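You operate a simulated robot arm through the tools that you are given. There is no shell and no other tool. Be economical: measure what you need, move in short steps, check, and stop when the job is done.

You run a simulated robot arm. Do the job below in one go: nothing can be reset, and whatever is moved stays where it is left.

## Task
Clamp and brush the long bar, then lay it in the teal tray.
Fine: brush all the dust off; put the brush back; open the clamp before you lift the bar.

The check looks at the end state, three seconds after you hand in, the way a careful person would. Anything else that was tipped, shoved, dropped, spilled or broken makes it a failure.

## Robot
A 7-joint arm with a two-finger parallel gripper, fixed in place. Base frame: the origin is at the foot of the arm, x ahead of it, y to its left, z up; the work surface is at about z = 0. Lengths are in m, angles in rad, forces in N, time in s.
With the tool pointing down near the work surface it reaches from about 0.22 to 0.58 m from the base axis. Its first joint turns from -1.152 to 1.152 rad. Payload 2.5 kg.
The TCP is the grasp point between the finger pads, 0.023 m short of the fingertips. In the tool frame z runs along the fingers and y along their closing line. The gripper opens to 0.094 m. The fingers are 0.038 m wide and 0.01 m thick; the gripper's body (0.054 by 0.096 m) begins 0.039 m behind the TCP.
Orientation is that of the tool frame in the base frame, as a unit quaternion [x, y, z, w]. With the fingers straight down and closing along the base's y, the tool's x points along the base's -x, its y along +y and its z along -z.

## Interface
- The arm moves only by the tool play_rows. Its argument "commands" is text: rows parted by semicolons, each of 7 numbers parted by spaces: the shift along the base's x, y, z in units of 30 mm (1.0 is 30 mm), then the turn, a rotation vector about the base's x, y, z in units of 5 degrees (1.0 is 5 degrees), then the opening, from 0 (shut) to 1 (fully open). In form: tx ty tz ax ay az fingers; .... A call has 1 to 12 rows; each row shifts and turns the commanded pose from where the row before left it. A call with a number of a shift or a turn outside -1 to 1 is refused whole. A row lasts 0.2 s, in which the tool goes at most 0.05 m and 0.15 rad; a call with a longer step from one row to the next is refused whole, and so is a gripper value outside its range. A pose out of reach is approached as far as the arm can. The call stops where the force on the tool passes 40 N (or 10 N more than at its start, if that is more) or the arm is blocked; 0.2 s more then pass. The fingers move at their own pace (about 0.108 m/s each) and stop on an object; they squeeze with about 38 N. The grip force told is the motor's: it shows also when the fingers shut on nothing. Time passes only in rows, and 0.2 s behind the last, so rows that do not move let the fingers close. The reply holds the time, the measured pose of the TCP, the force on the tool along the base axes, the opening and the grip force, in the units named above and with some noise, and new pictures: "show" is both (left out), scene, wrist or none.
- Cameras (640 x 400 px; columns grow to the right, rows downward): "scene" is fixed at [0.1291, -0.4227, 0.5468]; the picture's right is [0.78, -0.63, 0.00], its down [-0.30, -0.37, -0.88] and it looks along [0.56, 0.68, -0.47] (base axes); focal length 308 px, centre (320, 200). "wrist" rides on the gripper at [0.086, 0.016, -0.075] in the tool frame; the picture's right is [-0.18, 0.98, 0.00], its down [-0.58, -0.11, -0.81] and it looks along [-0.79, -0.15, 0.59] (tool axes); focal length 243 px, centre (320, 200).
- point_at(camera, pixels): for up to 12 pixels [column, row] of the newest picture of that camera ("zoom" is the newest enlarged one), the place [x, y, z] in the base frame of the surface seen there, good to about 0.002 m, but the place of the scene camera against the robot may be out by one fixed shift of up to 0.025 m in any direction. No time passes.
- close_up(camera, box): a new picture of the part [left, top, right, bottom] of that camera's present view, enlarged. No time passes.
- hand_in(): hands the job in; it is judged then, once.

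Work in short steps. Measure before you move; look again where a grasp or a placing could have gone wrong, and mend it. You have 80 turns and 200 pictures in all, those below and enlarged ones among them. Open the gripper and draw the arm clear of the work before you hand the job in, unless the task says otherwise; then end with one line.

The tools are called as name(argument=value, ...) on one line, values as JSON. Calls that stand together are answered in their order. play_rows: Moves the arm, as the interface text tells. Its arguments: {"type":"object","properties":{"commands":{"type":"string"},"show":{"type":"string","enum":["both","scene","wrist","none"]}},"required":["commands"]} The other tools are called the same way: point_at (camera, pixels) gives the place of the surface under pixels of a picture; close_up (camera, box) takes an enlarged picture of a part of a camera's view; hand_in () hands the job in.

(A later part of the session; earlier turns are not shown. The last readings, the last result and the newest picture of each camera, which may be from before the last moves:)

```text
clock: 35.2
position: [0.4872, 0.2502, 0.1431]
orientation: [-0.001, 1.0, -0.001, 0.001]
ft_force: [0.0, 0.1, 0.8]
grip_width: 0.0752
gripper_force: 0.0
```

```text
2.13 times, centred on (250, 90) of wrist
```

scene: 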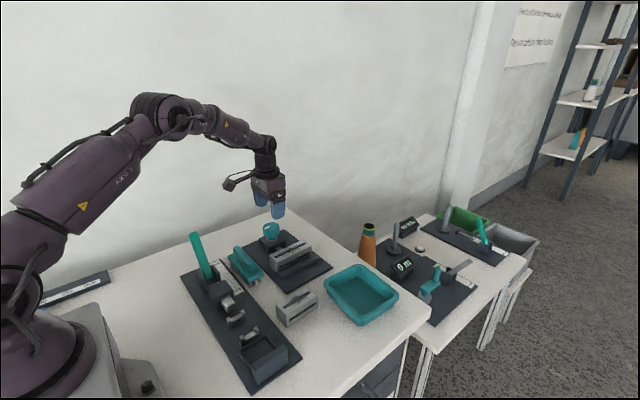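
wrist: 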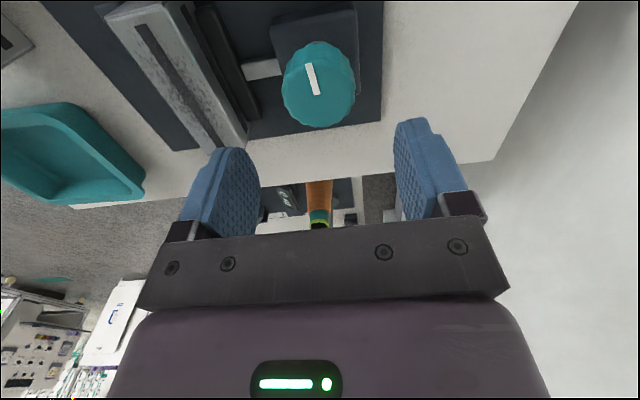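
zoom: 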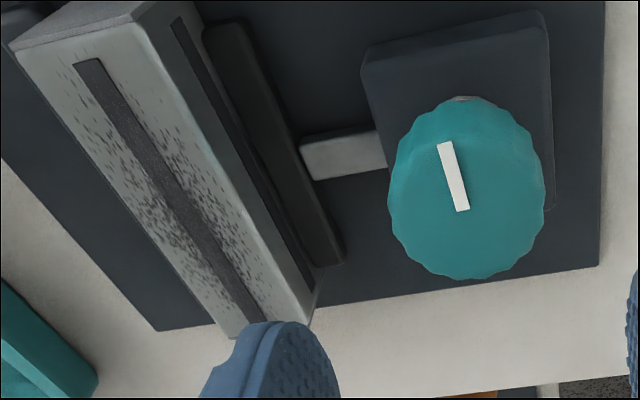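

Knob has turned about 190° and the jaw is nearly at the bar. I measure.

point_at(camera="zoom", pixels=[[255, 130], [275, 130], [328, 250], [300, 155], [150, 120], [176, 120], [110, 195], [95, 178], [390, 200], [544, 190], [460, 275], [470, 185]])

```text
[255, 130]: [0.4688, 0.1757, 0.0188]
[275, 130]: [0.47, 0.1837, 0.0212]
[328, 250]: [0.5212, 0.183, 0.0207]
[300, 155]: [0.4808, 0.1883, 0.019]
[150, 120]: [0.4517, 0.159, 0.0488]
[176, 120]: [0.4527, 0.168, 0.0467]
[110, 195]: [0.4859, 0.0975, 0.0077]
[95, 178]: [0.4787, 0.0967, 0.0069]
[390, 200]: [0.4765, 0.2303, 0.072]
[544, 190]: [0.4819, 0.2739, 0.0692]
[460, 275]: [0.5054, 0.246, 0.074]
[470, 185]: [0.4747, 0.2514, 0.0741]
```

Jaw travel is about 9 mm for 190°; roughly 8 mm remain. Another stroke: pre-turn +60°, grip, turn clockwise.

play_rows(commands="0 0 0 0 0 1 0.8;0 0 0 0 0 1 0.8;0 0 0 0 0 1 0.8;0 0 0 0 0 1 0.8;0 0 0 0 0 1 0.8;0 0 0 0 0 1 0.8;0 0 0 0 0 1 0.8;0 0 0 0 0 1 0.8;0 0 0 0 0 1 0.8;0 0 0 0 0 1 0.8;0 0 0 0 0 1 0.8;0 0 0 0 0 1 0.8", show="none")

play_rows(commands="0 0 -1 0 0 0 0.8;0 0 -1 0 0 0 0.8;0 0 -0.6 0 0 0 0.8;0 0 0 0 0 0 0.3;0 0 0 0 0 0 0.3;0 0 0 0 0 0 0;0 0 0 0 0 0 0;0 0 0 0 0 -1 0;0 0 0 0 0 -1 0;0 0 0 0 0 -1 0;0 0 0 0 0 -1 0;0 0 0 0 0 -1 0", show="none")

play_rows(commands="0 0 0 0 0 -1 0;0 0 0 0 0 -1 0;0 0 0 0 0 -1 0;0 0 0 0 0 -1 0;0 0 0 0 0 -1 0;0 0 0 0 0 -1 0;0 0 0 0 0 -1 0;0 0 0 0 0 -1 0;0 0 0 0 0 -1 0;0 0 0 0 0 -1 0;0 0 0 0 0 -1 0")

```text
clock: 37.8
position: [0.486, 0.2503, 0.1423]
orientation: [-0.502, 0.865, -0.001, 0.001]
ft_force: [-0.3, -0.2, -0.3]
grip_width: 0.0752
gripper_force: 0.1
```

```text
clock: 40.4
position: [0.4861, 0.2508, 0.0643]
orientation: [-0.302, 0.953, -0.001, 0.002]
ft_force: [-3.0, 1.6, 0.9]
grip_width: 0.0473
gripper_force: 45.2
```

```text
clock: 42.8
position: [0.4861, 0.2495, 0.065]
orientation: [0.173, 0.985, -0.002, 0.0]
ft_force: [1.2, -11.0, 3.4]
grip_width: 0.0475
gripper_force: 45.2
```

scene: 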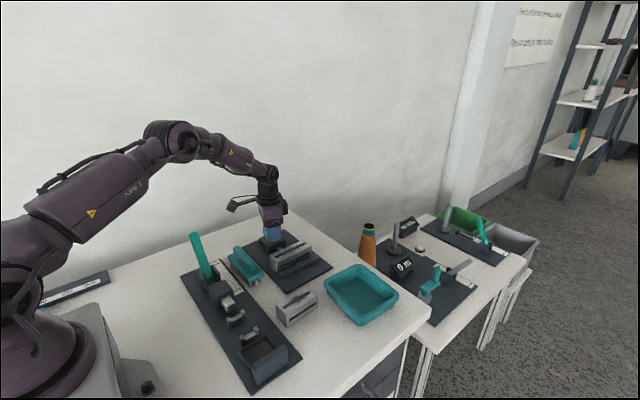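
wrist: 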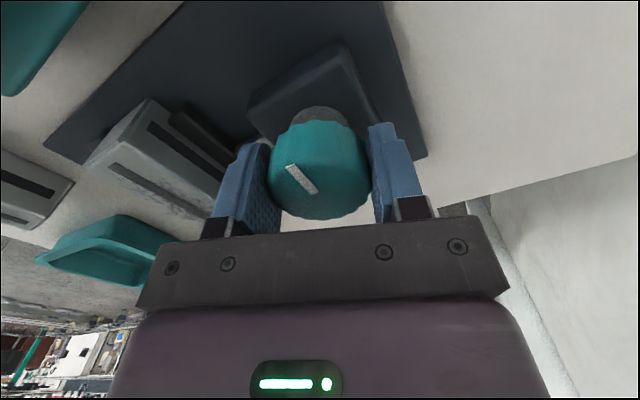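

Forces are small and the knob follows (80° this stroke). I continue another 50°.

play_rows(commands="0 0 0 0 0 -1 0;0 0 0 0 0 -1 0;0 0 0 0 0 -1 0;0 0 0 0 0 -1 0;0 0 0 0 0 -1 0;0 0 0 0 0 -1 0;0 0 0 0 0 -1 0;0 0 0 0 0 -1 0;0 0 0 0 0 -1 0;0 0 0 0 0 -1 0;0 0 0 0 0 0 0")

close_up(camera="scene", box=[220, 190, 360, 300])

```text
clock: 45.2
position: [0.4843, 0.2504, 0.063]
orientation: [0.572, 0.82, -0.002, -0.002]
ft_force: [-14.4, -11.4, -2.1]
grip_width: 0.0475
gripper_force: 45.2
```

scene: 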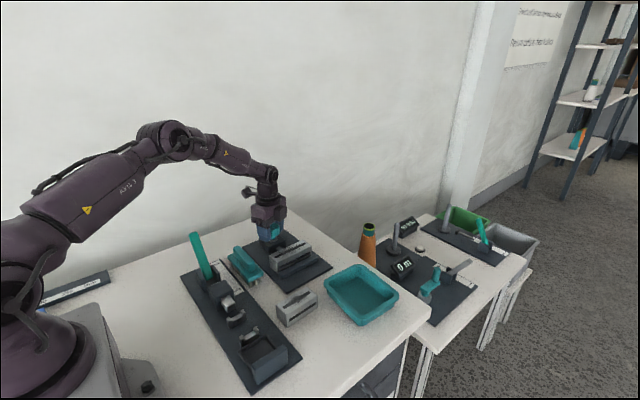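
wrist: 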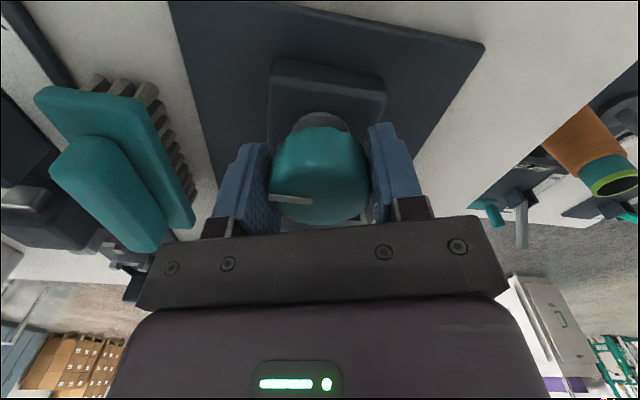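

```text
3.64 times, centred on (290, 245) of scene
```

zoom: 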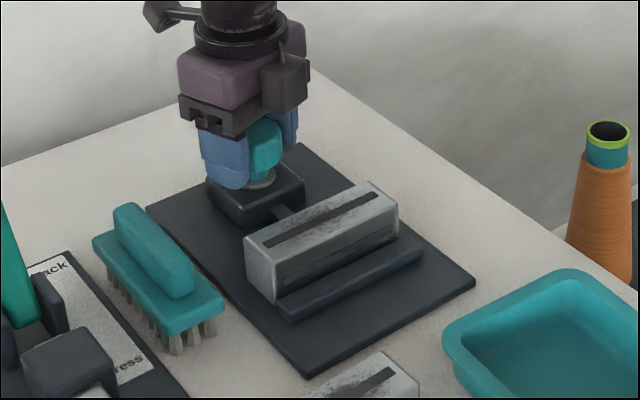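

The mark shifted relative to the fingers (from diagonal to horizontal), so the knob is now resisting - likely clamped. I release and check.

play_rows(commands="0 0 0 0 0 0 0.8;0 0 0 0 0 0 0.8;0 0 1 0 0 0 0.8;0 0 1 0 0 0 0.8;0 0 0.6 0 0 1 0.8;0 0 0 0 0 1 0.8;0 0 0 0 0 1 0.8;0 0 0 0 0 1 0.8;0 0 0 0 0 1 0.8;0 0 0 0 0 1 0.8;0 0 0 0 0 1 0.8;0 0 0 0 0 1 0.8", show="none")

play_rows(commands="0 0 0 0 0 1 0.8;0 0 0 0 0 1 0.8;0 0 0 0 0 1 0.8;0 0 0 0 0 1 0.8;0 0 0 0 0 1 0.8;0 0 0 0 0 1 0.8;0 0 0 0 0 0 0.8")

close_up(camera="wrist", box=[100, 0, 400, 180])

```text
clock: 47.8
position: [0.487, 0.2506, 0.1431]
orientation: [0.257, 0.966, -0.001, 0.001]
ft_force: [0.3, -0.2, -0.5]
grip_width: 0.0752
gripper_force: 0.1
```

```text
clock: 49.4
position: [0.4868, 0.2506, 0.1428]
orientation: [-0.001, 1.0, -0.001, 0.002]
ft_force: [-0.9, 0.6, -0.1]
grip_width: 0.0753
gripper_force: 0.1
```

scene: 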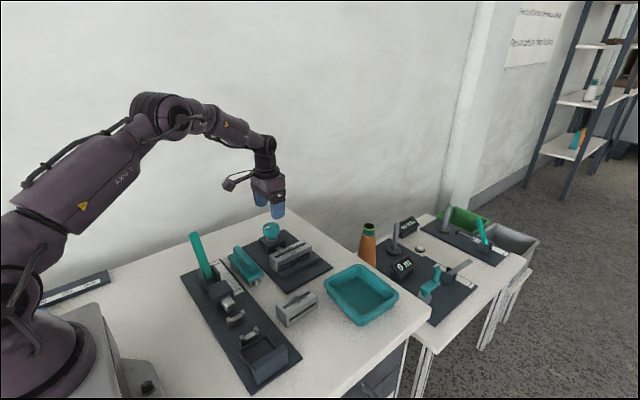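
wrist: 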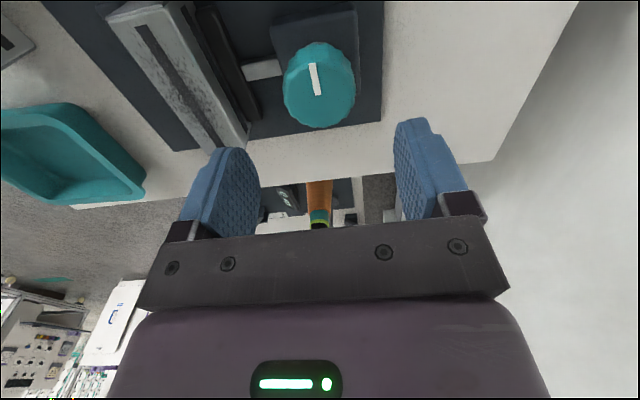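

```text
2.13 times, centred on (250, 90) of wrist
```

zoom: 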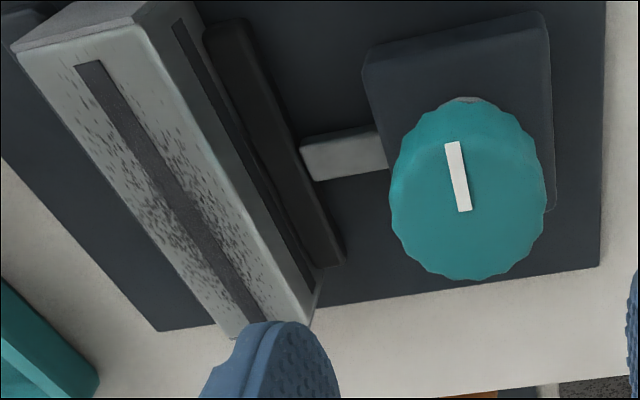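

The knob did not turn at all in the last stroke (mark unchanged), so it is tight - or at its stop. I check that jaw faces touch the bar on both sides.

point_at(camera="wrist", pixels=[[127, 35], [190, 5], [225, 145], [110, 28], [204, 12], [197, 8], [215, 48], [222, 48], [230, 48], [210, 48], [205, 48], [200, 48]])

close_up(camera="wrist", box=[90, 0, 270, 100])

close_up(camera="scene", box=[255, 225, 325, 285])

```text
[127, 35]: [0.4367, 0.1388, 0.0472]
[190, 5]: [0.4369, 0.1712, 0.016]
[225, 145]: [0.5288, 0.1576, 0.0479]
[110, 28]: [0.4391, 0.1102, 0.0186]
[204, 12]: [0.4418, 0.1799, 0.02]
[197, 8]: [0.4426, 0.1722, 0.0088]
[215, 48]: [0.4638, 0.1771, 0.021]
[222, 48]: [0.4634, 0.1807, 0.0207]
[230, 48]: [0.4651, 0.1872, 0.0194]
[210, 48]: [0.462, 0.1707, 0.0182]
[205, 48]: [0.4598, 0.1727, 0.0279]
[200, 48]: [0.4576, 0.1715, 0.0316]
```

```text
3.56 times, centred on (180, 50) of wrist
```

zoom: 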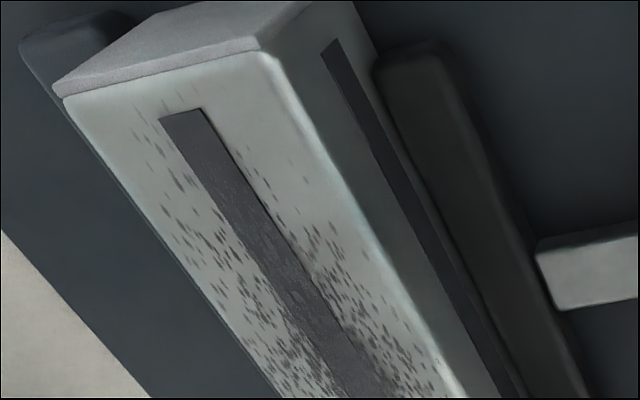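

```text
6.67 times, centred on (290, 255) of scene
```

zoom: 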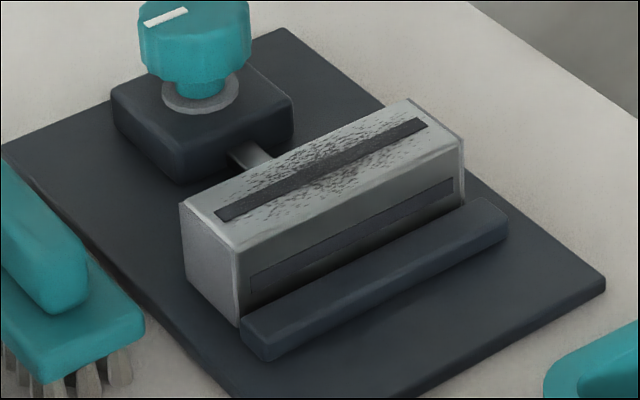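

I measure the gap at the fixed jaw side in the scene zoom.

point_at(camera="zoom", pixels=[[210, 270], [232, 318], [236, 300], [246, 318], [262, 355], [280, 305], [240, 260], [350, 250], [390, 210], [250, 290], [190, 280], [375, 255]])

close_up(camera="scene", box=[268, 250, 298, 280])

```text
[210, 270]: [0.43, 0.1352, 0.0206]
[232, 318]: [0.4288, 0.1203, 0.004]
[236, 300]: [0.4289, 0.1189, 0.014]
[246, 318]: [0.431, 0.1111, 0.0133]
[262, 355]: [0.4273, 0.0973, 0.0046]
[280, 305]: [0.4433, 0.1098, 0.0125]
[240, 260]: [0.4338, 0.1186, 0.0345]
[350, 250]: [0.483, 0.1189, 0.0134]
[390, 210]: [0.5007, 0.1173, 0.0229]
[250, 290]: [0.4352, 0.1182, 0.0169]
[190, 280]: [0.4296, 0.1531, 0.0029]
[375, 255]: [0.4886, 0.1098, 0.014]
```

```text
13.33 times, centred on (283, 265) of scene
```

zoom: 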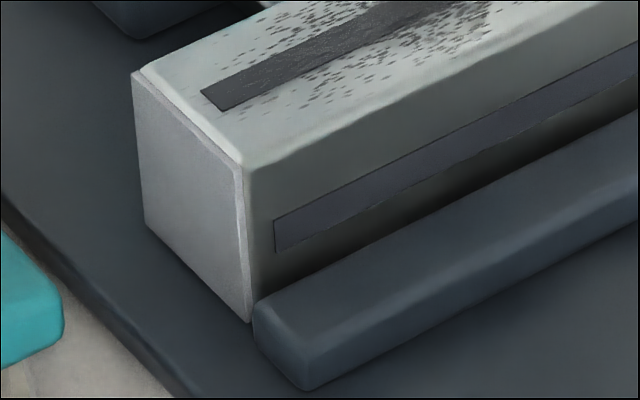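

It is ambiguous whether the bar touches the fixed jaw. I move the wrist camera to the other side to look at that gap directly.

play_rows(commands="-0.4 -0.8 0.2 0 0 0 0.8;-0.4 -0.8 0.2 0 0 0 0.8;-0.4 -0.8 0.2 0 0 0 0.8;-0.4 -0.8 0 0 0 0 0.8;-0.4 -0.8 0 0 0 0 0.8;-0.4 -0.8 0 0 0 0 0.8;0 0 0 0 0 0 0.8")

close_up(camera="wrist", box=[320, 0, 520, 120])

```text
clock: 51.0
position: [0.4141, 0.1055, 0.1612]
orientation: [-0.002, 1.0, -0.001, 0.0]
ft_force: [-0.1, -0.2, -0.5]
grip_width: 0.075
gripper_force: 0.0
```

scene: 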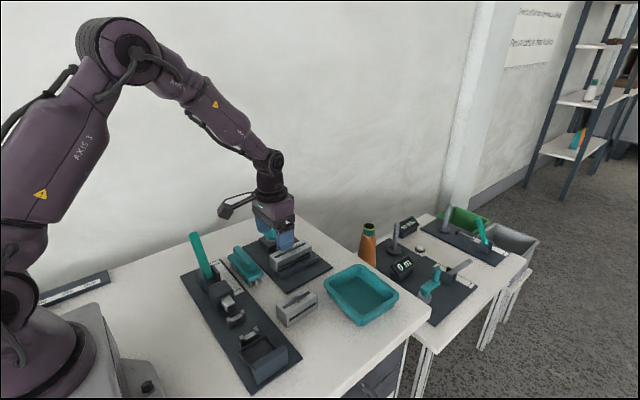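
wrist: 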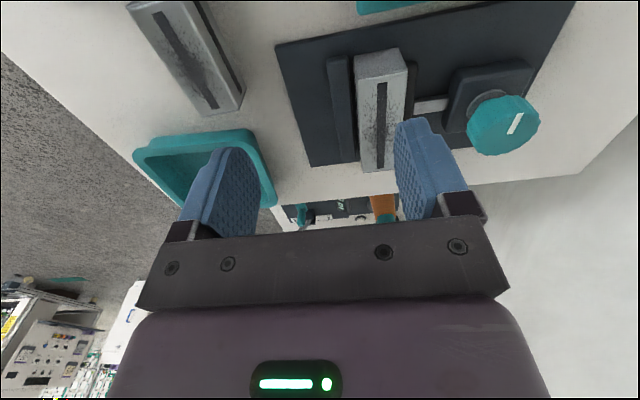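

```text
3.20 times, centred on (420, 60) of wrist
```

zoom: 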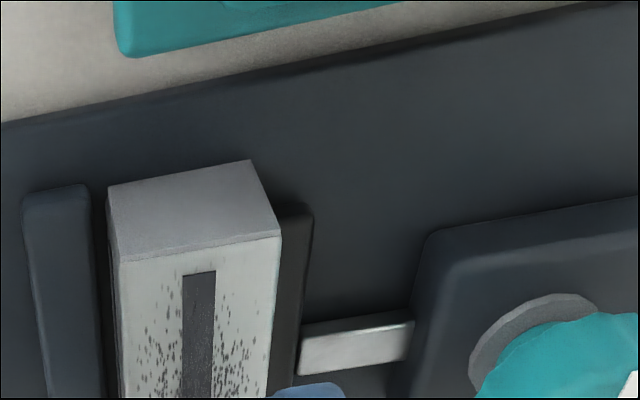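

There seems to be a dark strip between fixed jaw and bar (zoom x 90-110). I measure both sides.

point_at(camera="zoom", pixels=[[80, 300], [87, 300], [92, 300], [98, 300], [104, 300], [110, 300], [116, 330], [122, 300], [274, 250], [279, 250], [284, 260], [292, 260]])

point_at(camera="zoom", pixels=[[30, 230], [40, 300], [26, 205], [310, 240], [298, 260], [305, 260], [110, 190], [250, 163], [278, 235], [120, 262], [270, 300], [280, 300]])

close_up(camera="wrist", box=[320, 40, 430, 180])

```text
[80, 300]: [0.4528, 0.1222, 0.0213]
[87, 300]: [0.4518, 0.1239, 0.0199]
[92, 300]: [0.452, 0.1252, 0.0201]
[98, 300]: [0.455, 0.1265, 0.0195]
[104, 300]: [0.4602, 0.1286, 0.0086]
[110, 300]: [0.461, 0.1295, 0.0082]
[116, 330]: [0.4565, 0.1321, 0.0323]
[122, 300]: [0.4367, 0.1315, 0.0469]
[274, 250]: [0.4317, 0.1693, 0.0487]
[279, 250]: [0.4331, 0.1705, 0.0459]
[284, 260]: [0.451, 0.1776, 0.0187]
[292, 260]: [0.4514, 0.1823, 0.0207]
```

```text
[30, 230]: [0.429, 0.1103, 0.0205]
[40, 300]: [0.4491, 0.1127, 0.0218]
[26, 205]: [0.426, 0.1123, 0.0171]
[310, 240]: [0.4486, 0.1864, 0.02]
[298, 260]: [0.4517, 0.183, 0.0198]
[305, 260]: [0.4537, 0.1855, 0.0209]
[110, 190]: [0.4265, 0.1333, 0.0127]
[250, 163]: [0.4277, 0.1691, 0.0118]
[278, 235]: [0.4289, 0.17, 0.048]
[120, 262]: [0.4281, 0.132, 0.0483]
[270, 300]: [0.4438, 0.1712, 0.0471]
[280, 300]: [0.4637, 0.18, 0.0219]
```

```text
2.86 times, centred on (375, 110) of wrist
```

zoom: 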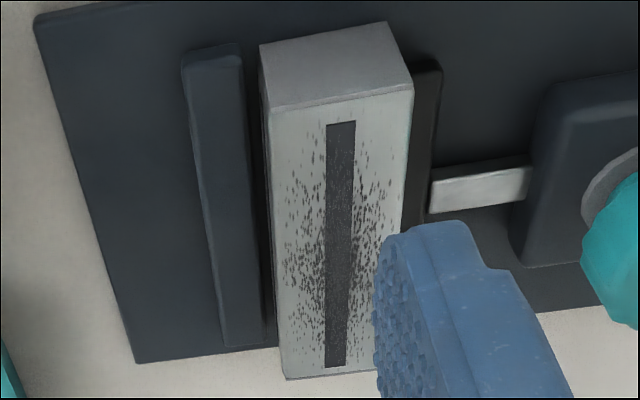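

Gaps of about 4.5 mm (fixed side) and 2 mm (moving side) remain, so it isn't clamped: the fingers slipped in the last stroke or the knob met a stop. I go back, grip slightly deeper, and watch the mark.

play_rows(commands="0.4 0.8 0 0 0 1 0.8;0.4 0.8 0 0 0 1 0.8;0.4 0.8 0 0 0 1 0.8;0.4 0.8 0 0 0 1 0.8;0.4 0.8 0 0 0 1 0.8;0.4 0.83 0 0 0 1 0.8;0 0 -1 0 0 0 0.8;0 0 -1 0 0 0 0.8;0 0 -1 0 0 0 0.8;0 0 -0.33 0 0 0 0.8;0 0 0 0 0 0 0.3;0 0 0 0 0 0 0.3", show="none")

play_rows(commands="0 0 0 0 0 0 0;0 0 0 0 0 0 0;0 0 0 0 0 0 0")

play_rows(commands="0 0 0 0 0 -1 0;0 0 0 0 0 -1 0;0 0 0 0 0 -1 0;0 0 0 0 0 -1 0")

```text
clock: 53.6
position: [0.4856, 0.251, 0.0599]
orientation: [-0.26, 0.966, -0.001, 0.0]
ft_force: [4.3, -0.7, -4.1]
grip_width: 0.0472
gripper_force: 45.2
```

```text
clock: 54.4
position: [0.4872, 0.2495, 0.0599]
orientation: [-0.261, 0.965, -0.001, 0.0]
ft_force: [6.1, -2.4, -9.8]
grip_width: 0.0472
gripper_force: 44.6
```

scene: 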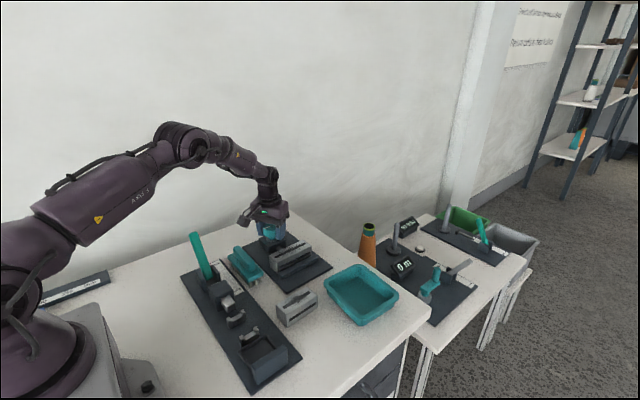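
wrist: 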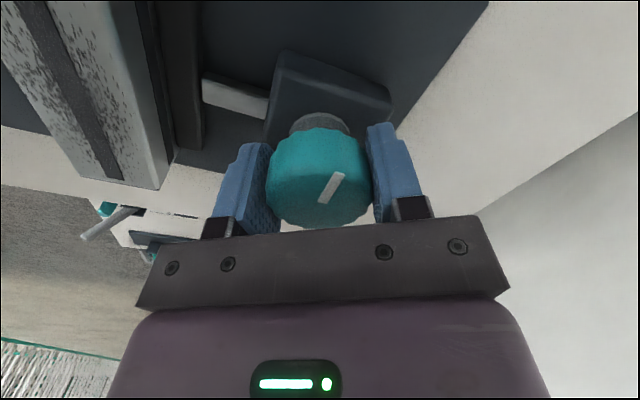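

```text
clock: 55.4
position: [0.4865, 0.2493, 0.0605]
orientation: [-0.087, 0.996, -0.002, 0.001]
ft_force: [4.5, -10.1, -1.4]
grip_width: 0.0473
gripper_force: 45.2
```

scene: 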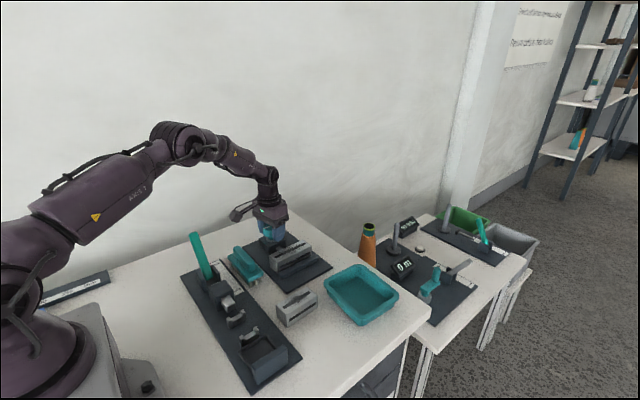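
wrist: 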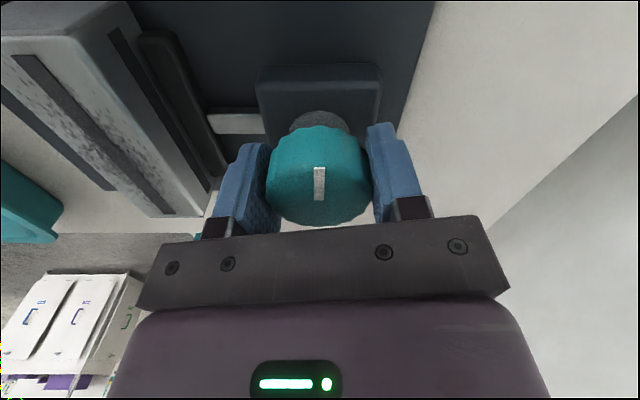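

The fingers slip around a knob that no longer turns: either a stop or the jaw already holds the bar. I test by gripping the bar lightly in place and nudging it toward the fixed jaw.

play_rows(commands="0 0 0 0 0 0 0.8;0 0 0 0 0 0 0.8;0 0 1 0 0 0 0.8;0 0 1 0 0 0 0.8;0 0 1 0 0 -1 0.8;0 -0.9 0 0 0 -1 0.65;0 -0.9 0 0 0 0 0.65;0 -0.9 0 0 0 0 0.65;-0.13 -0.58 0 0 0 0 0.65;0 0 -1 0 0 0 0.65;0 0 -1 0 0 0 0.65;0 0 -1 0 0 0 0.65")

```text
clock: 58.0
position: [0.4823, 0.1534, 0.0616]
orientation: [-0.002, 1.0, -0.001, 0.001]
ft_force: [0.2, 0.2, 0.2]
grip_width: 0.061
gripper_force: 0.1
```

scene: 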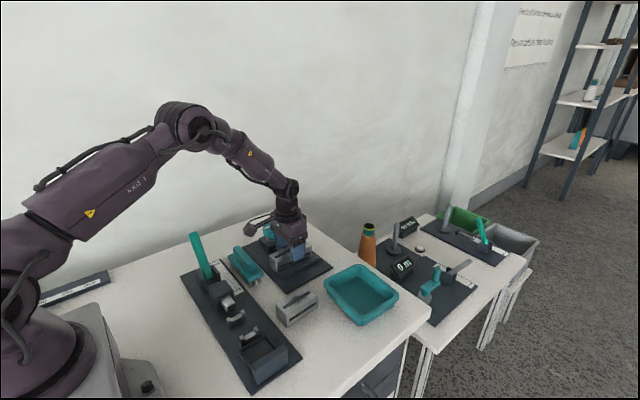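
wrist: 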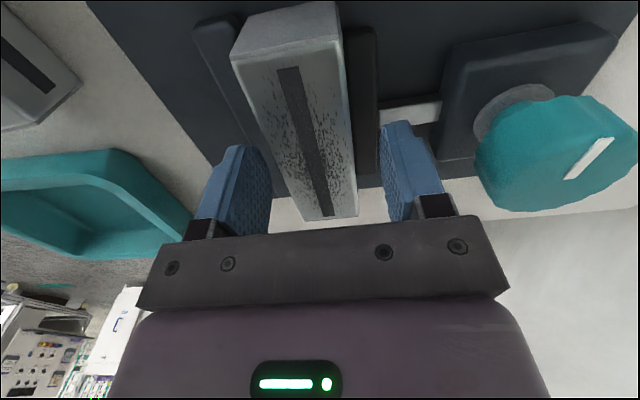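

The bar sits slightly left of centre between the fingers. I lower 7 mm, close, and read the force.

play_rows(commands="0 0 -0.23 0 0 0 0.65;0 0 0 0 0 0 0.4;0 0 0 0 0 0 0.3;0 0 0 0 0 0 0.2;0 0 0 0 0 0 0.2", show="none")

play_rows(commands="0 -0.1 0 0 0 0 0.2;0 0 0 0 0 0 0.2")

```text
clock: 59.2
position: [0.4838, 0.1514, 0.054]
orientation: [-0.001, 1.0, -0.002, 0.0]
ft_force: [-1.3, -17.6, 0.4]
grip_width: 0.0396
gripper_force: 38.0
```

```text
clock: 59.8
position: [0.4818, 0.1505, 0.0541]
orientation: [-0.002, 1.0, 0.0, 0.002]
ft_force: [7.5, -6.4, -9.6]
grip_width: 0.0394
gripper_force: 37.6
```

scene: 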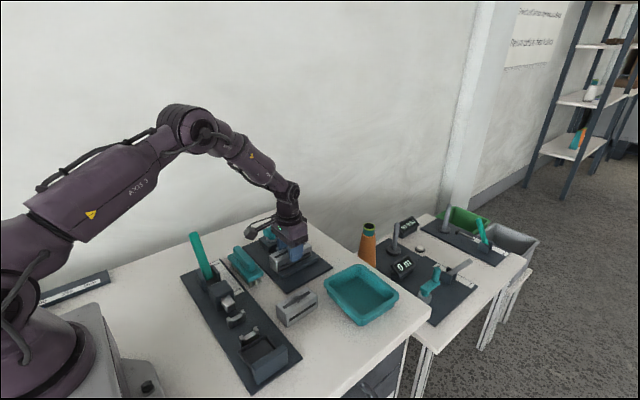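
wrist: 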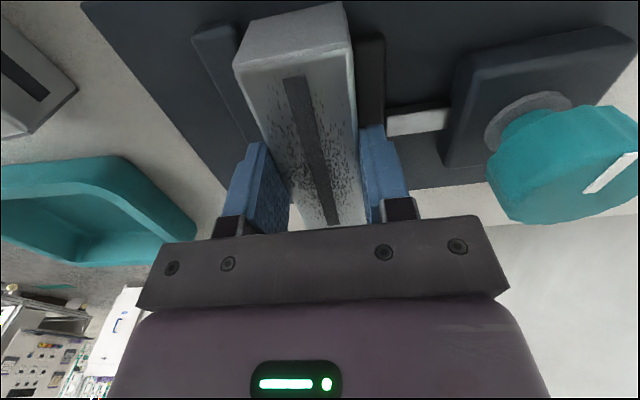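

Bar centre is at y≈0.151. I nudge further -y by 3 mm to see if it gives.

play_rows(commands="0 -0.1 0 0 0 0 0.2;0 0 0 0 0 0 0.2;0 0 0 0 0 0 0.2", show="none")

close_up(camera="wrist", box=[180, 0, 460, 200])

```text
clock: 60.6
position: [0.4828, 0.1507, 0.0537]
orientation: [-0.003, 1.0, 0.002, 0.002]
ft_force: [17.7, 21.3, -20.6]
grip_width: 0.0393
gripper_force: 37.7
```

```text
2.00 times, centred on (320, 100) of wrist
```

zoom: 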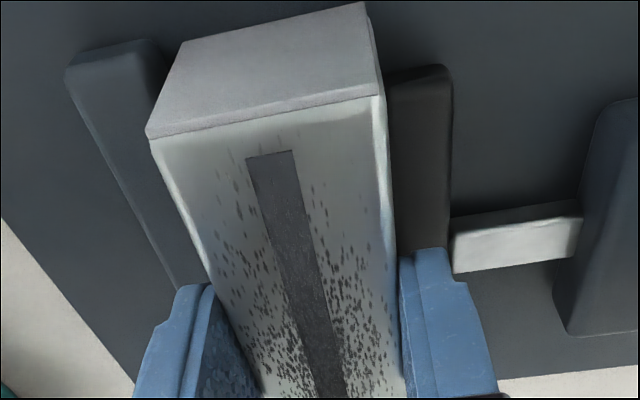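

The bar did not move under 21 N: it is firmly clamped. I relax, release, rise, and move over the brush, turning the tool -90° so the fingers close along x.

play_rows(commands="0 0.09 0 0 0 0 0.2;0 0 0 0 0 0 0.65;0 0 0 0 0 0 0.65;0 0 1 0 0 0 0.65;0 0 1 0 0 0 0.65;0 0 1 0 0 -1 0.65;0 0 0.5 0 0 -1 0.65;-1 0.3 0 0 0 -1 0.65;-1 0.3 0 0 0 -1 0.65;-1 0.3 0 0 0 -1 0.65;-0.9 0.5 0 0 0 -1 0.65;0 0 0 0 0 -1 0.65", show="none")

play_rows(commands="0 0 0 0 0 -1 0.65;0 0 0 0 0 -1 0.65;0 0 0 0 0 -1 0.65;0 0 0 0 0 -1 0.65;0 0 0 0 0 -1 0.65;0 0 0 0 0 -1 0.65;0 0 0 0 0 -1 0.65;0 0 0 0 0 -1 0.65;0 0 0 0 0 -1 0.65;0 0 0 0 0 -1 0.65;0 0 0 0 0 -1 0.65;0 0 0 0 0 0 0.65")

close_up(camera="wrist", box=[200, 0, 440, 150])

```text
clock: 63.2
position: [0.3655, 0.1928, 0.1595]
orientation: [0.3, 0.954, -0.001, 0.0]
ft_force: [-0.5, 0.0, 0.0]
grip_width: 0.0609
gripper_force: 0.1
```

```text
clock: 65.8
position: [0.3644, 0.1917, 0.1593]
orientation: [0.707, 0.708, -0.002, 0.0]
ft_force: [0.2, -0.6, 0.0]
grip_width: 0.061
gripper_force: 0.1
```

scene: 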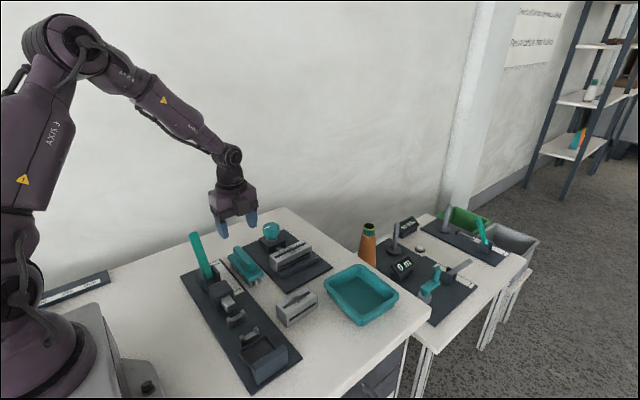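
wrist: 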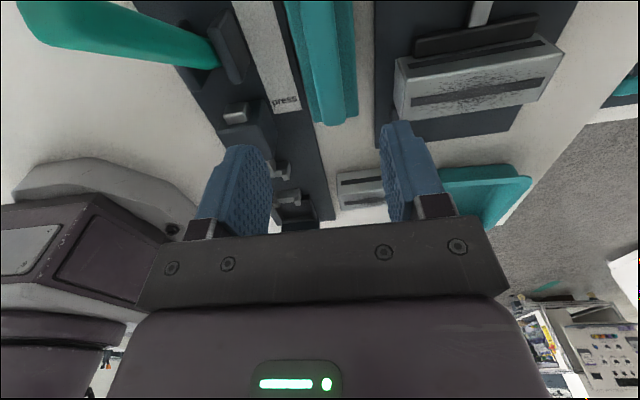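

```text
2.67 times, centred on (320, 75) of wrist
```

zoom: 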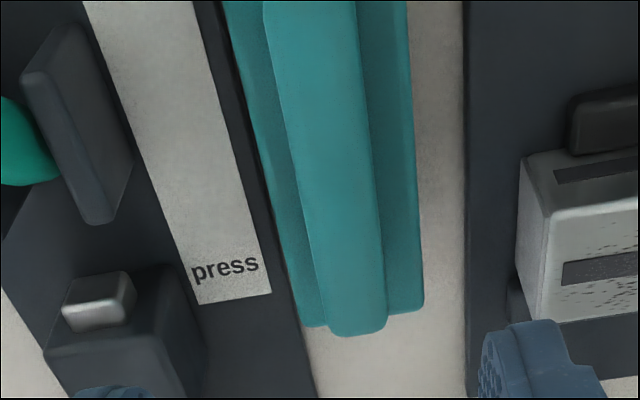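

I measure the brush's ridge and board from here.

point_at(camera="zoom", pixels=[[300, 150], [370, 150], [290, 30], [352, 30], [322, 305], [380, 300], [350, 325], [270, 100], [408, 100], [320, 320], [418, 305], [400, 330]])

close_up(camera="scene", box=[215, 235, 285, 295])

```text
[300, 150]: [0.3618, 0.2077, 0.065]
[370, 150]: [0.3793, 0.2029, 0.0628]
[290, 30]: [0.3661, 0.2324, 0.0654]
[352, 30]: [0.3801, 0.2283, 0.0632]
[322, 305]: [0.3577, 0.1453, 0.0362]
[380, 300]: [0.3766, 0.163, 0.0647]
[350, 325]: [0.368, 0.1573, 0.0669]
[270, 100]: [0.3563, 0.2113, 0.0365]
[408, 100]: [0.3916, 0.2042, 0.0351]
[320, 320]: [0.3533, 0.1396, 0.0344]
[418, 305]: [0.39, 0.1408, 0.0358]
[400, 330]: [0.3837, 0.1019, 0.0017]
```

```text
6.67 times, centred on (250, 265) of scene
```

zoom: 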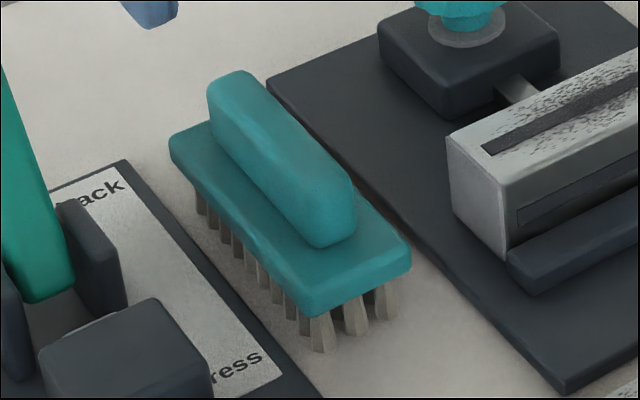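

Brush ridge centre is (0.370, 0.194), skewed about -4.5°, top z 0.066, board top 0.036. I align, narrow the fingers to 38 mm and descend to z 0.063.

play_rows(commands="0.18 0.08 0 0 0 -0.9 0.4;0 0 -1 0 0 0 0.4;0 0 -1 0 0 0 0.4;0 0 0 0 0 0 0.4")

close_up(camera="scene", box=[195, 205, 295, 295])

```text
clock: 66.8
position: [0.371, 0.1953, 0.0986]
orientation: [0.732, 0.681, 0.0, -0.001]
ft_force: [0.1, -0.4, 0.5]
grip_width: 0.0376
gripper_force: 0.0
```

scene: 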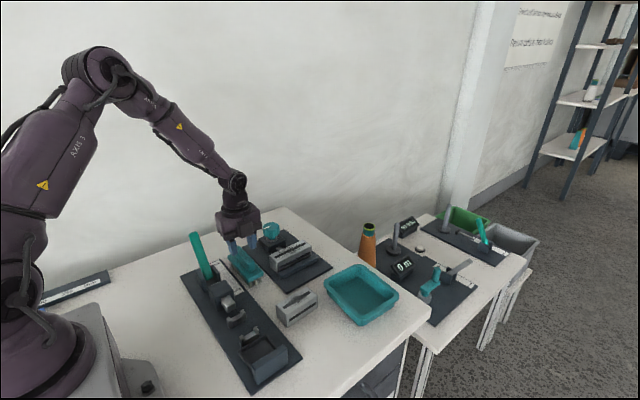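
wrist: 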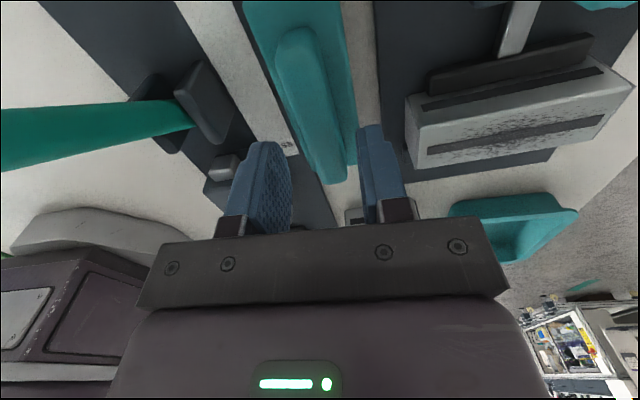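

```text
4.44 times, centred on (245, 250) of scene
```

zoom: 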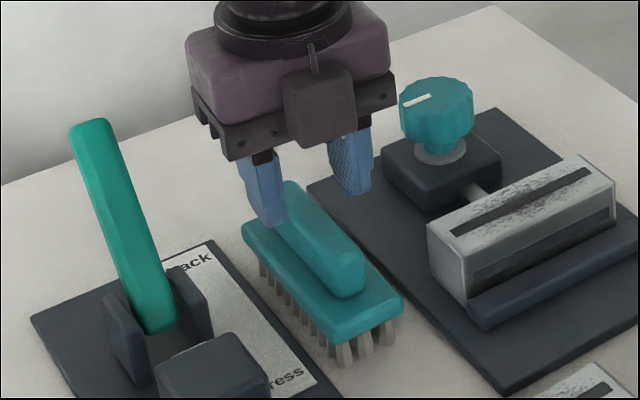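

The ridge line points to the tool's vanishing point, so it is aligned. I descend to z 0.063 and close.

play_rows(commands="0 0 -0.6 0 0 0 0.4;0 0 -0.58 0 0 0 0.4;0 0 0 0 0 0 0.3;0 0 0 0 0 0 0.2;0 0 0 0 0 0 0;0 0 0 0 0 0 0")

close_up(camera="scene", box=[195, 205, 295, 295])

```text
clock: 68.2
position: [0.3725, 0.1944, 0.0634]
orientation: [0.733, 0.68, -0.001, 0.0]
ft_force: [0.1, 0.6, -0.6]
grip_width: 0.0196
gripper_force: 38.3
```

scene: 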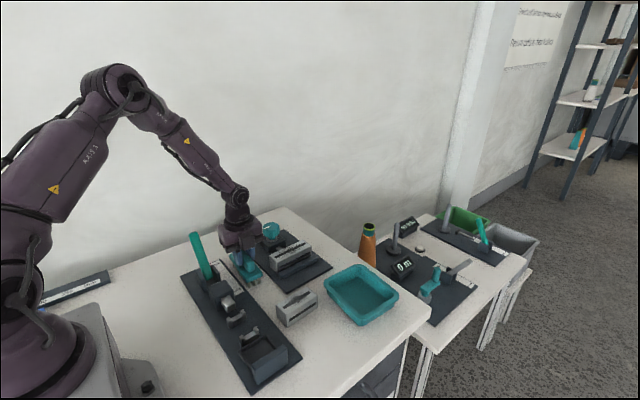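
wrist: 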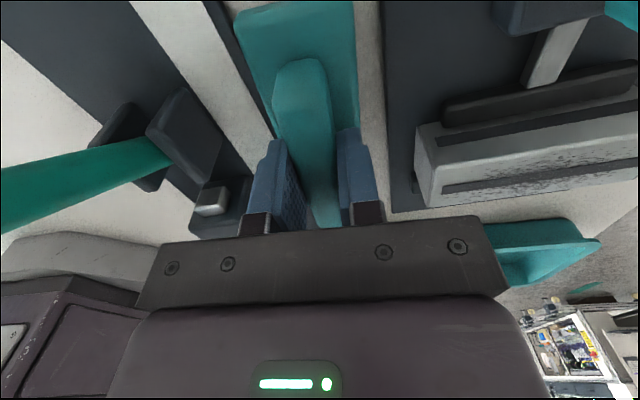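

```text
4.44 times, centred on (245, 250) of scene
```

zoom: 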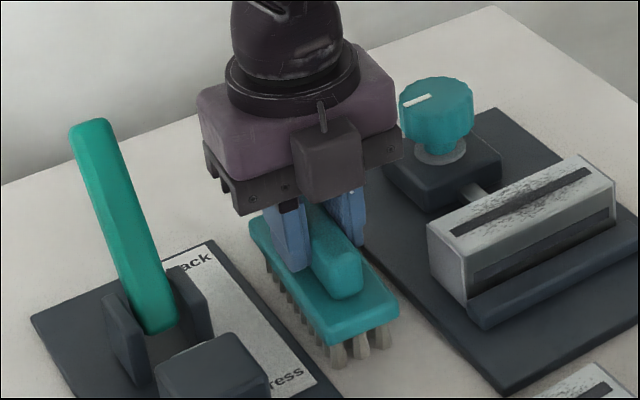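

Brush held (home pose TCP (0.372, 0.1945, 0.063)). I lift it and carry it over the bar's near end, (0.437, 0.151).

play_rows(commands="0 0 1 0 0 0 0;0 0 1 0 0 0 0;0 0 0.9 0 0 0 0;0.7 -0.5 0 0 0 0 0;0.7 -0.5 0 0 0 0 0;0.75 -0.45 0 0 0 0 0;0 0 0 0 0 0 0")

close_up(camera="scene", box=[220, 190, 340, 290])

```text
clock: 69.8
position: [0.4345, 0.1517, 0.1493]
orientation: [0.733, 0.68, -0.002, 0.0]
ft_force: [0.7, -0.4, -0.7]
grip_width: 0.0197
gripper_force: 37.9
```

scene: 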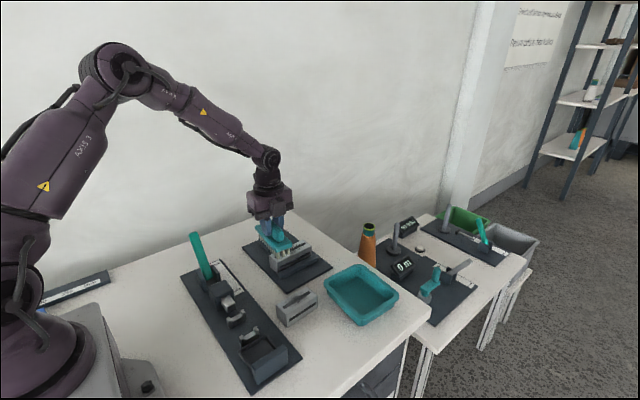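
wrist: 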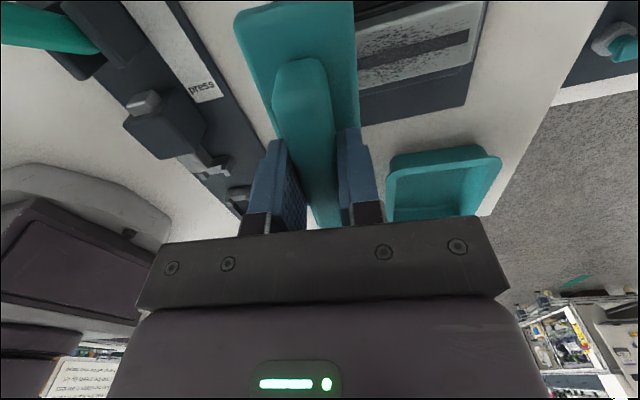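

```text
4.00 times, centred on (280, 240) of scene
```

zoom: 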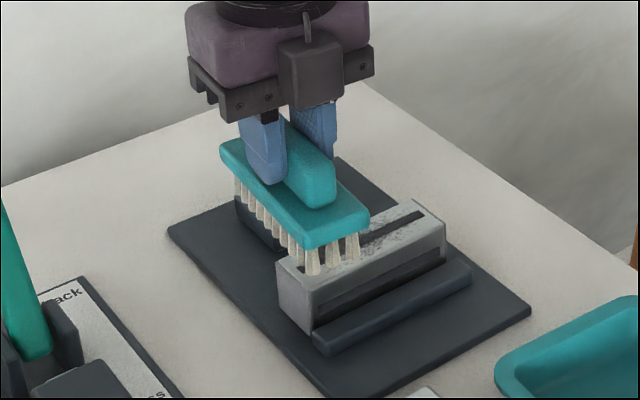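

Brush is over the near end of the bar. I lower until light contact (about z 0.110).

play_rows(commands="0 0 -0.7 0 0 0 0;0 0 -0.4 0 0 0 0;0 0 -0.15 0 0 0 0;0 0 -0.05 0 0 0 0;0 0 0 0 0 0 0", show="none")

close_up(camera="scene", box=[220, 190, 340, 290])

```text
clock: 71.0
position: [0.4349, 0.1517, 0.1117]
orientation: [0.733, 0.68, 0.0, 0.0]
ft_force: [-1.7, -1.3, 5.9]
grip_width: 0.0195
gripper_force: 38.5
```

```text
4.00 times, centred on (280, 240) of scene
```

zoom: 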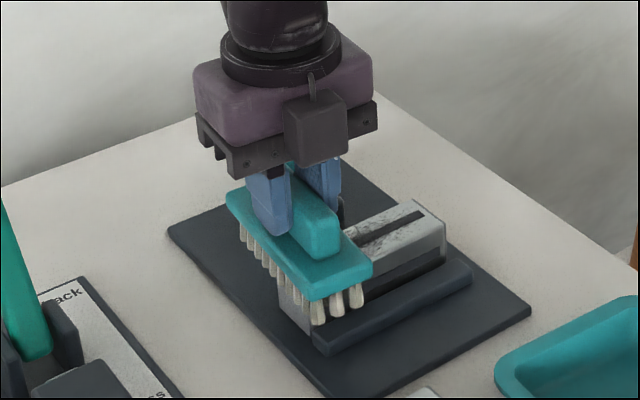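

Contact at 6 N. I sweep along the bar to the far end in gentle steps.

play_rows(commands="0.4 0 0 0 0 0 0;0.4 0 0 0 0 0 0;0.4 0 0 0 0 0 0;0.4 0 0 0 0 0 0;0.4 0 0 0 0 0 0;0.4 0 0 0 0 0 0;0.4 0 0 0 0 0 0;0.4 0 0 0 0 0 0;0.35 0 0 0 0 0 0;0 0 0 0 0 0 0")

close_up(camera="scene", box=[220, 190, 340, 290])

```text
clock: 73.2
position: [0.5407, 0.151, 0.1118]
orientation: [0.733, 0.68, -0.001, 0.0]
ft_force: [-2.8, 0.3, 4.7]
grip_width: 0.0194
gripper_force: 38.2
```

scene: 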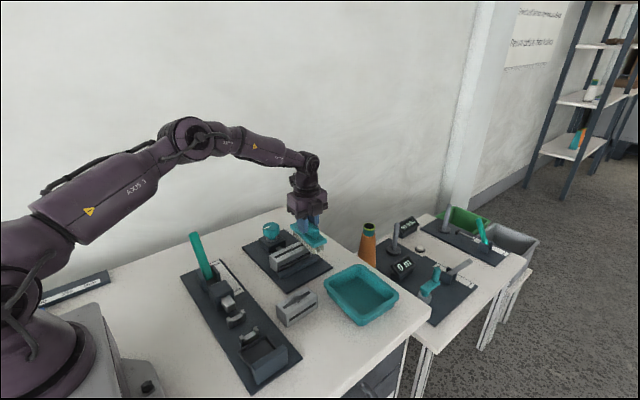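
wrist: 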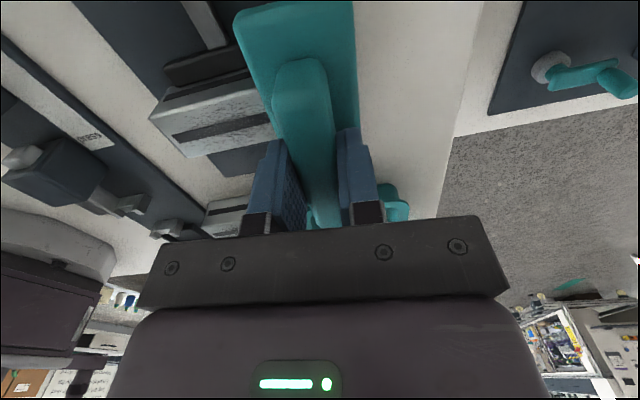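

```text
4.00 times, centred on (280, 240) of scene
```

zoom: 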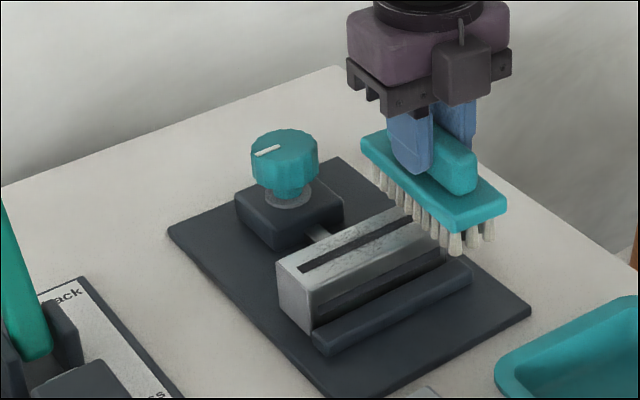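

Some dust is gone. I zoom on the bar's top.

close_up(camera="scene", box=[265, 235, 325, 275])

play_rows(commands="-0.5 0 -0.03 0 0 0 0;-0.5 0 0 0 0 0 0;-0.5 0 0 0 0 0 0;-0.5 0 0 0 0 0 0;-0.5 0 0 0 0 0 0;-0.5 0 0 0 0 0 0;-0.55 0 0 0 0 0 0;0.5 0 0 0 0 0 0;0.5 0 0 0 0 0 0;0.5 0 0 0 0 0 0;0.5 0 0 0 0 0 0", show="none")

play_rows(commands="0.5 0 0 0 0 0 0;0.5 0 0 0 0 0 0;0.55 0 0 0 0 0 0;0 0 0 0 0 0 0", show="none")

close_up(camera="scene", box=[265, 235, 325, 275])

```text
10.00 times, centred on (295, 255) of scene
```

zoom: 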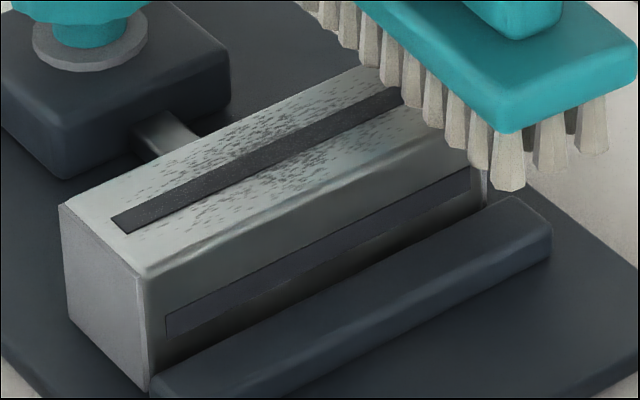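

```text
clock: 75.6
position: [0.4945, 0.1519, 0.1114]
orientation: [0.733, 0.68, -0.002, -0.001]
ft_force: [-8.2, -0.3, 22.6]
grip_width: 0.0195
gripper_force: 37.8
```

```text
clock: 76.6
position: [0.5426, 0.15, 0.1114]
orientation: [0.733, 0.68, 0.0, 0.0]
ft_force: [-6.3, 0.0, 20.3]
grip_width: 0.0193
gripper_force: 37.9
```

```text
10.00 times, centred on (295, 255) of scene
```

zoom: 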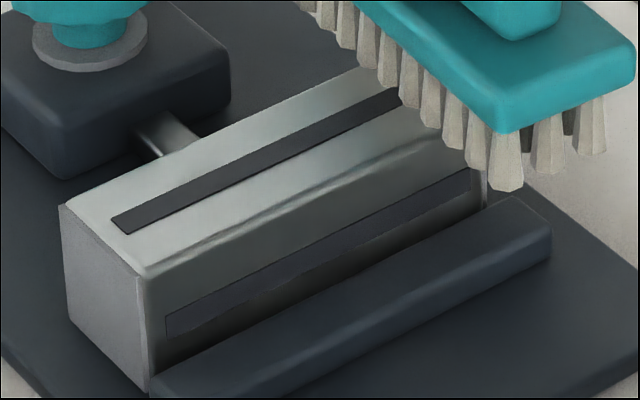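

The visible top is clean now. One more pass back to the near end, then lift and inspect the whole bar.

play_rows(commands="-0.5 0 0 0 0 0 0;-0.5 0 0 0 0 0 0;-0.5 0 0 0 0 0 0;-0.5 0 0 0 0 0 0;-0.5 0 0 0 0 0 0;-0.5 0 0 0 0 0 0;-0.55 0 0 0 0 0 0;0 0 1 0 0 0 0;-0.7 0.5 0.3 0 0 0 0;-0.7 0.5 0 0 0 0 0;-0.73 0.45 0 0 0 0 0;0 0 0 0 0 0 0")

close_up(camera="scene", box=[250, 220, 340, 280])

close_up(camera="scene", box=[195, 205, 295, 295])

```text
clock: 79.2
position: [0.3708, 0.1954, 0.1494]
orientation: [0.733, 0.68, -0.002, -0.001]
ft_force: [-0.3, 0.8, -1.4]
grip_width: 0.0198
gripper_force: 37.6
```

scene: 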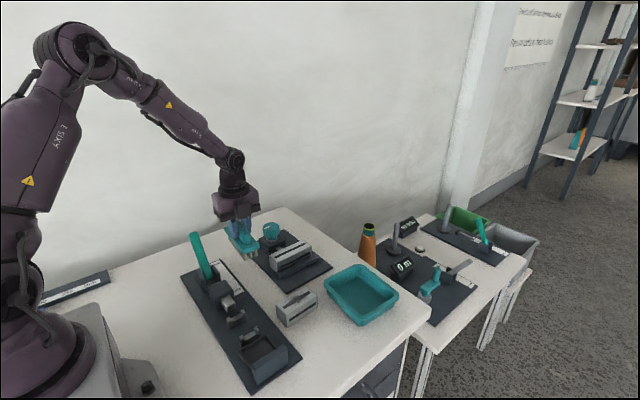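
wrist: 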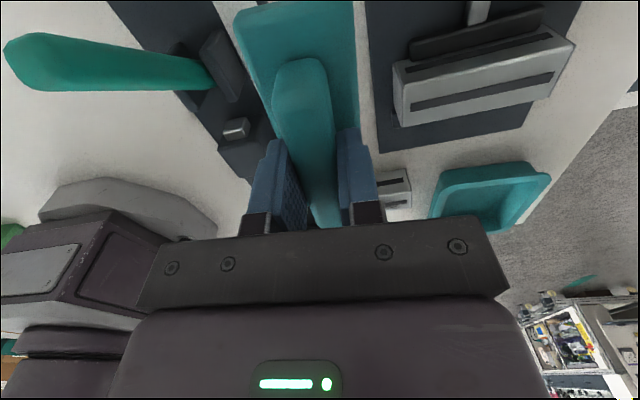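

```text
6.67 times, centred on (295, 250) of scene
```

zoom: 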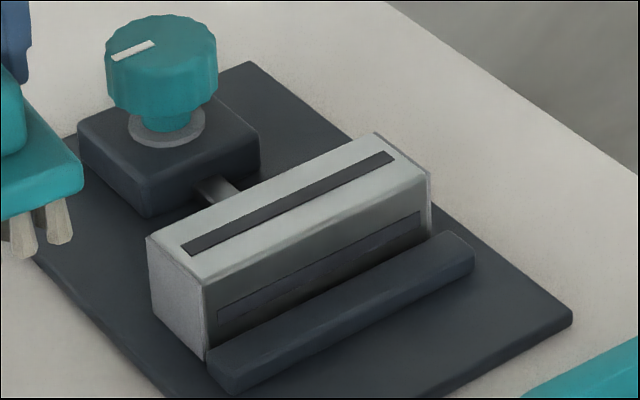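

```text
4.44 times, centred on (245, 250) of scene
```

zoom: 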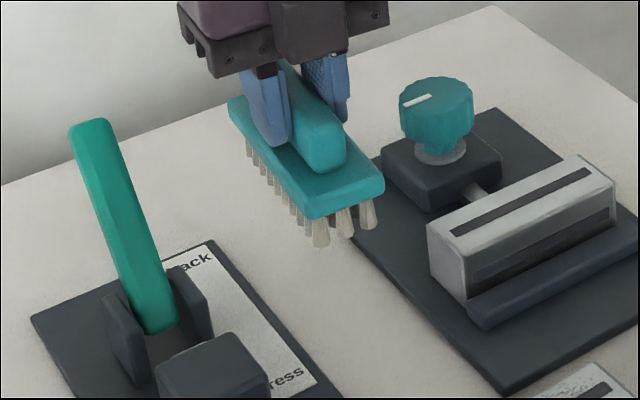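

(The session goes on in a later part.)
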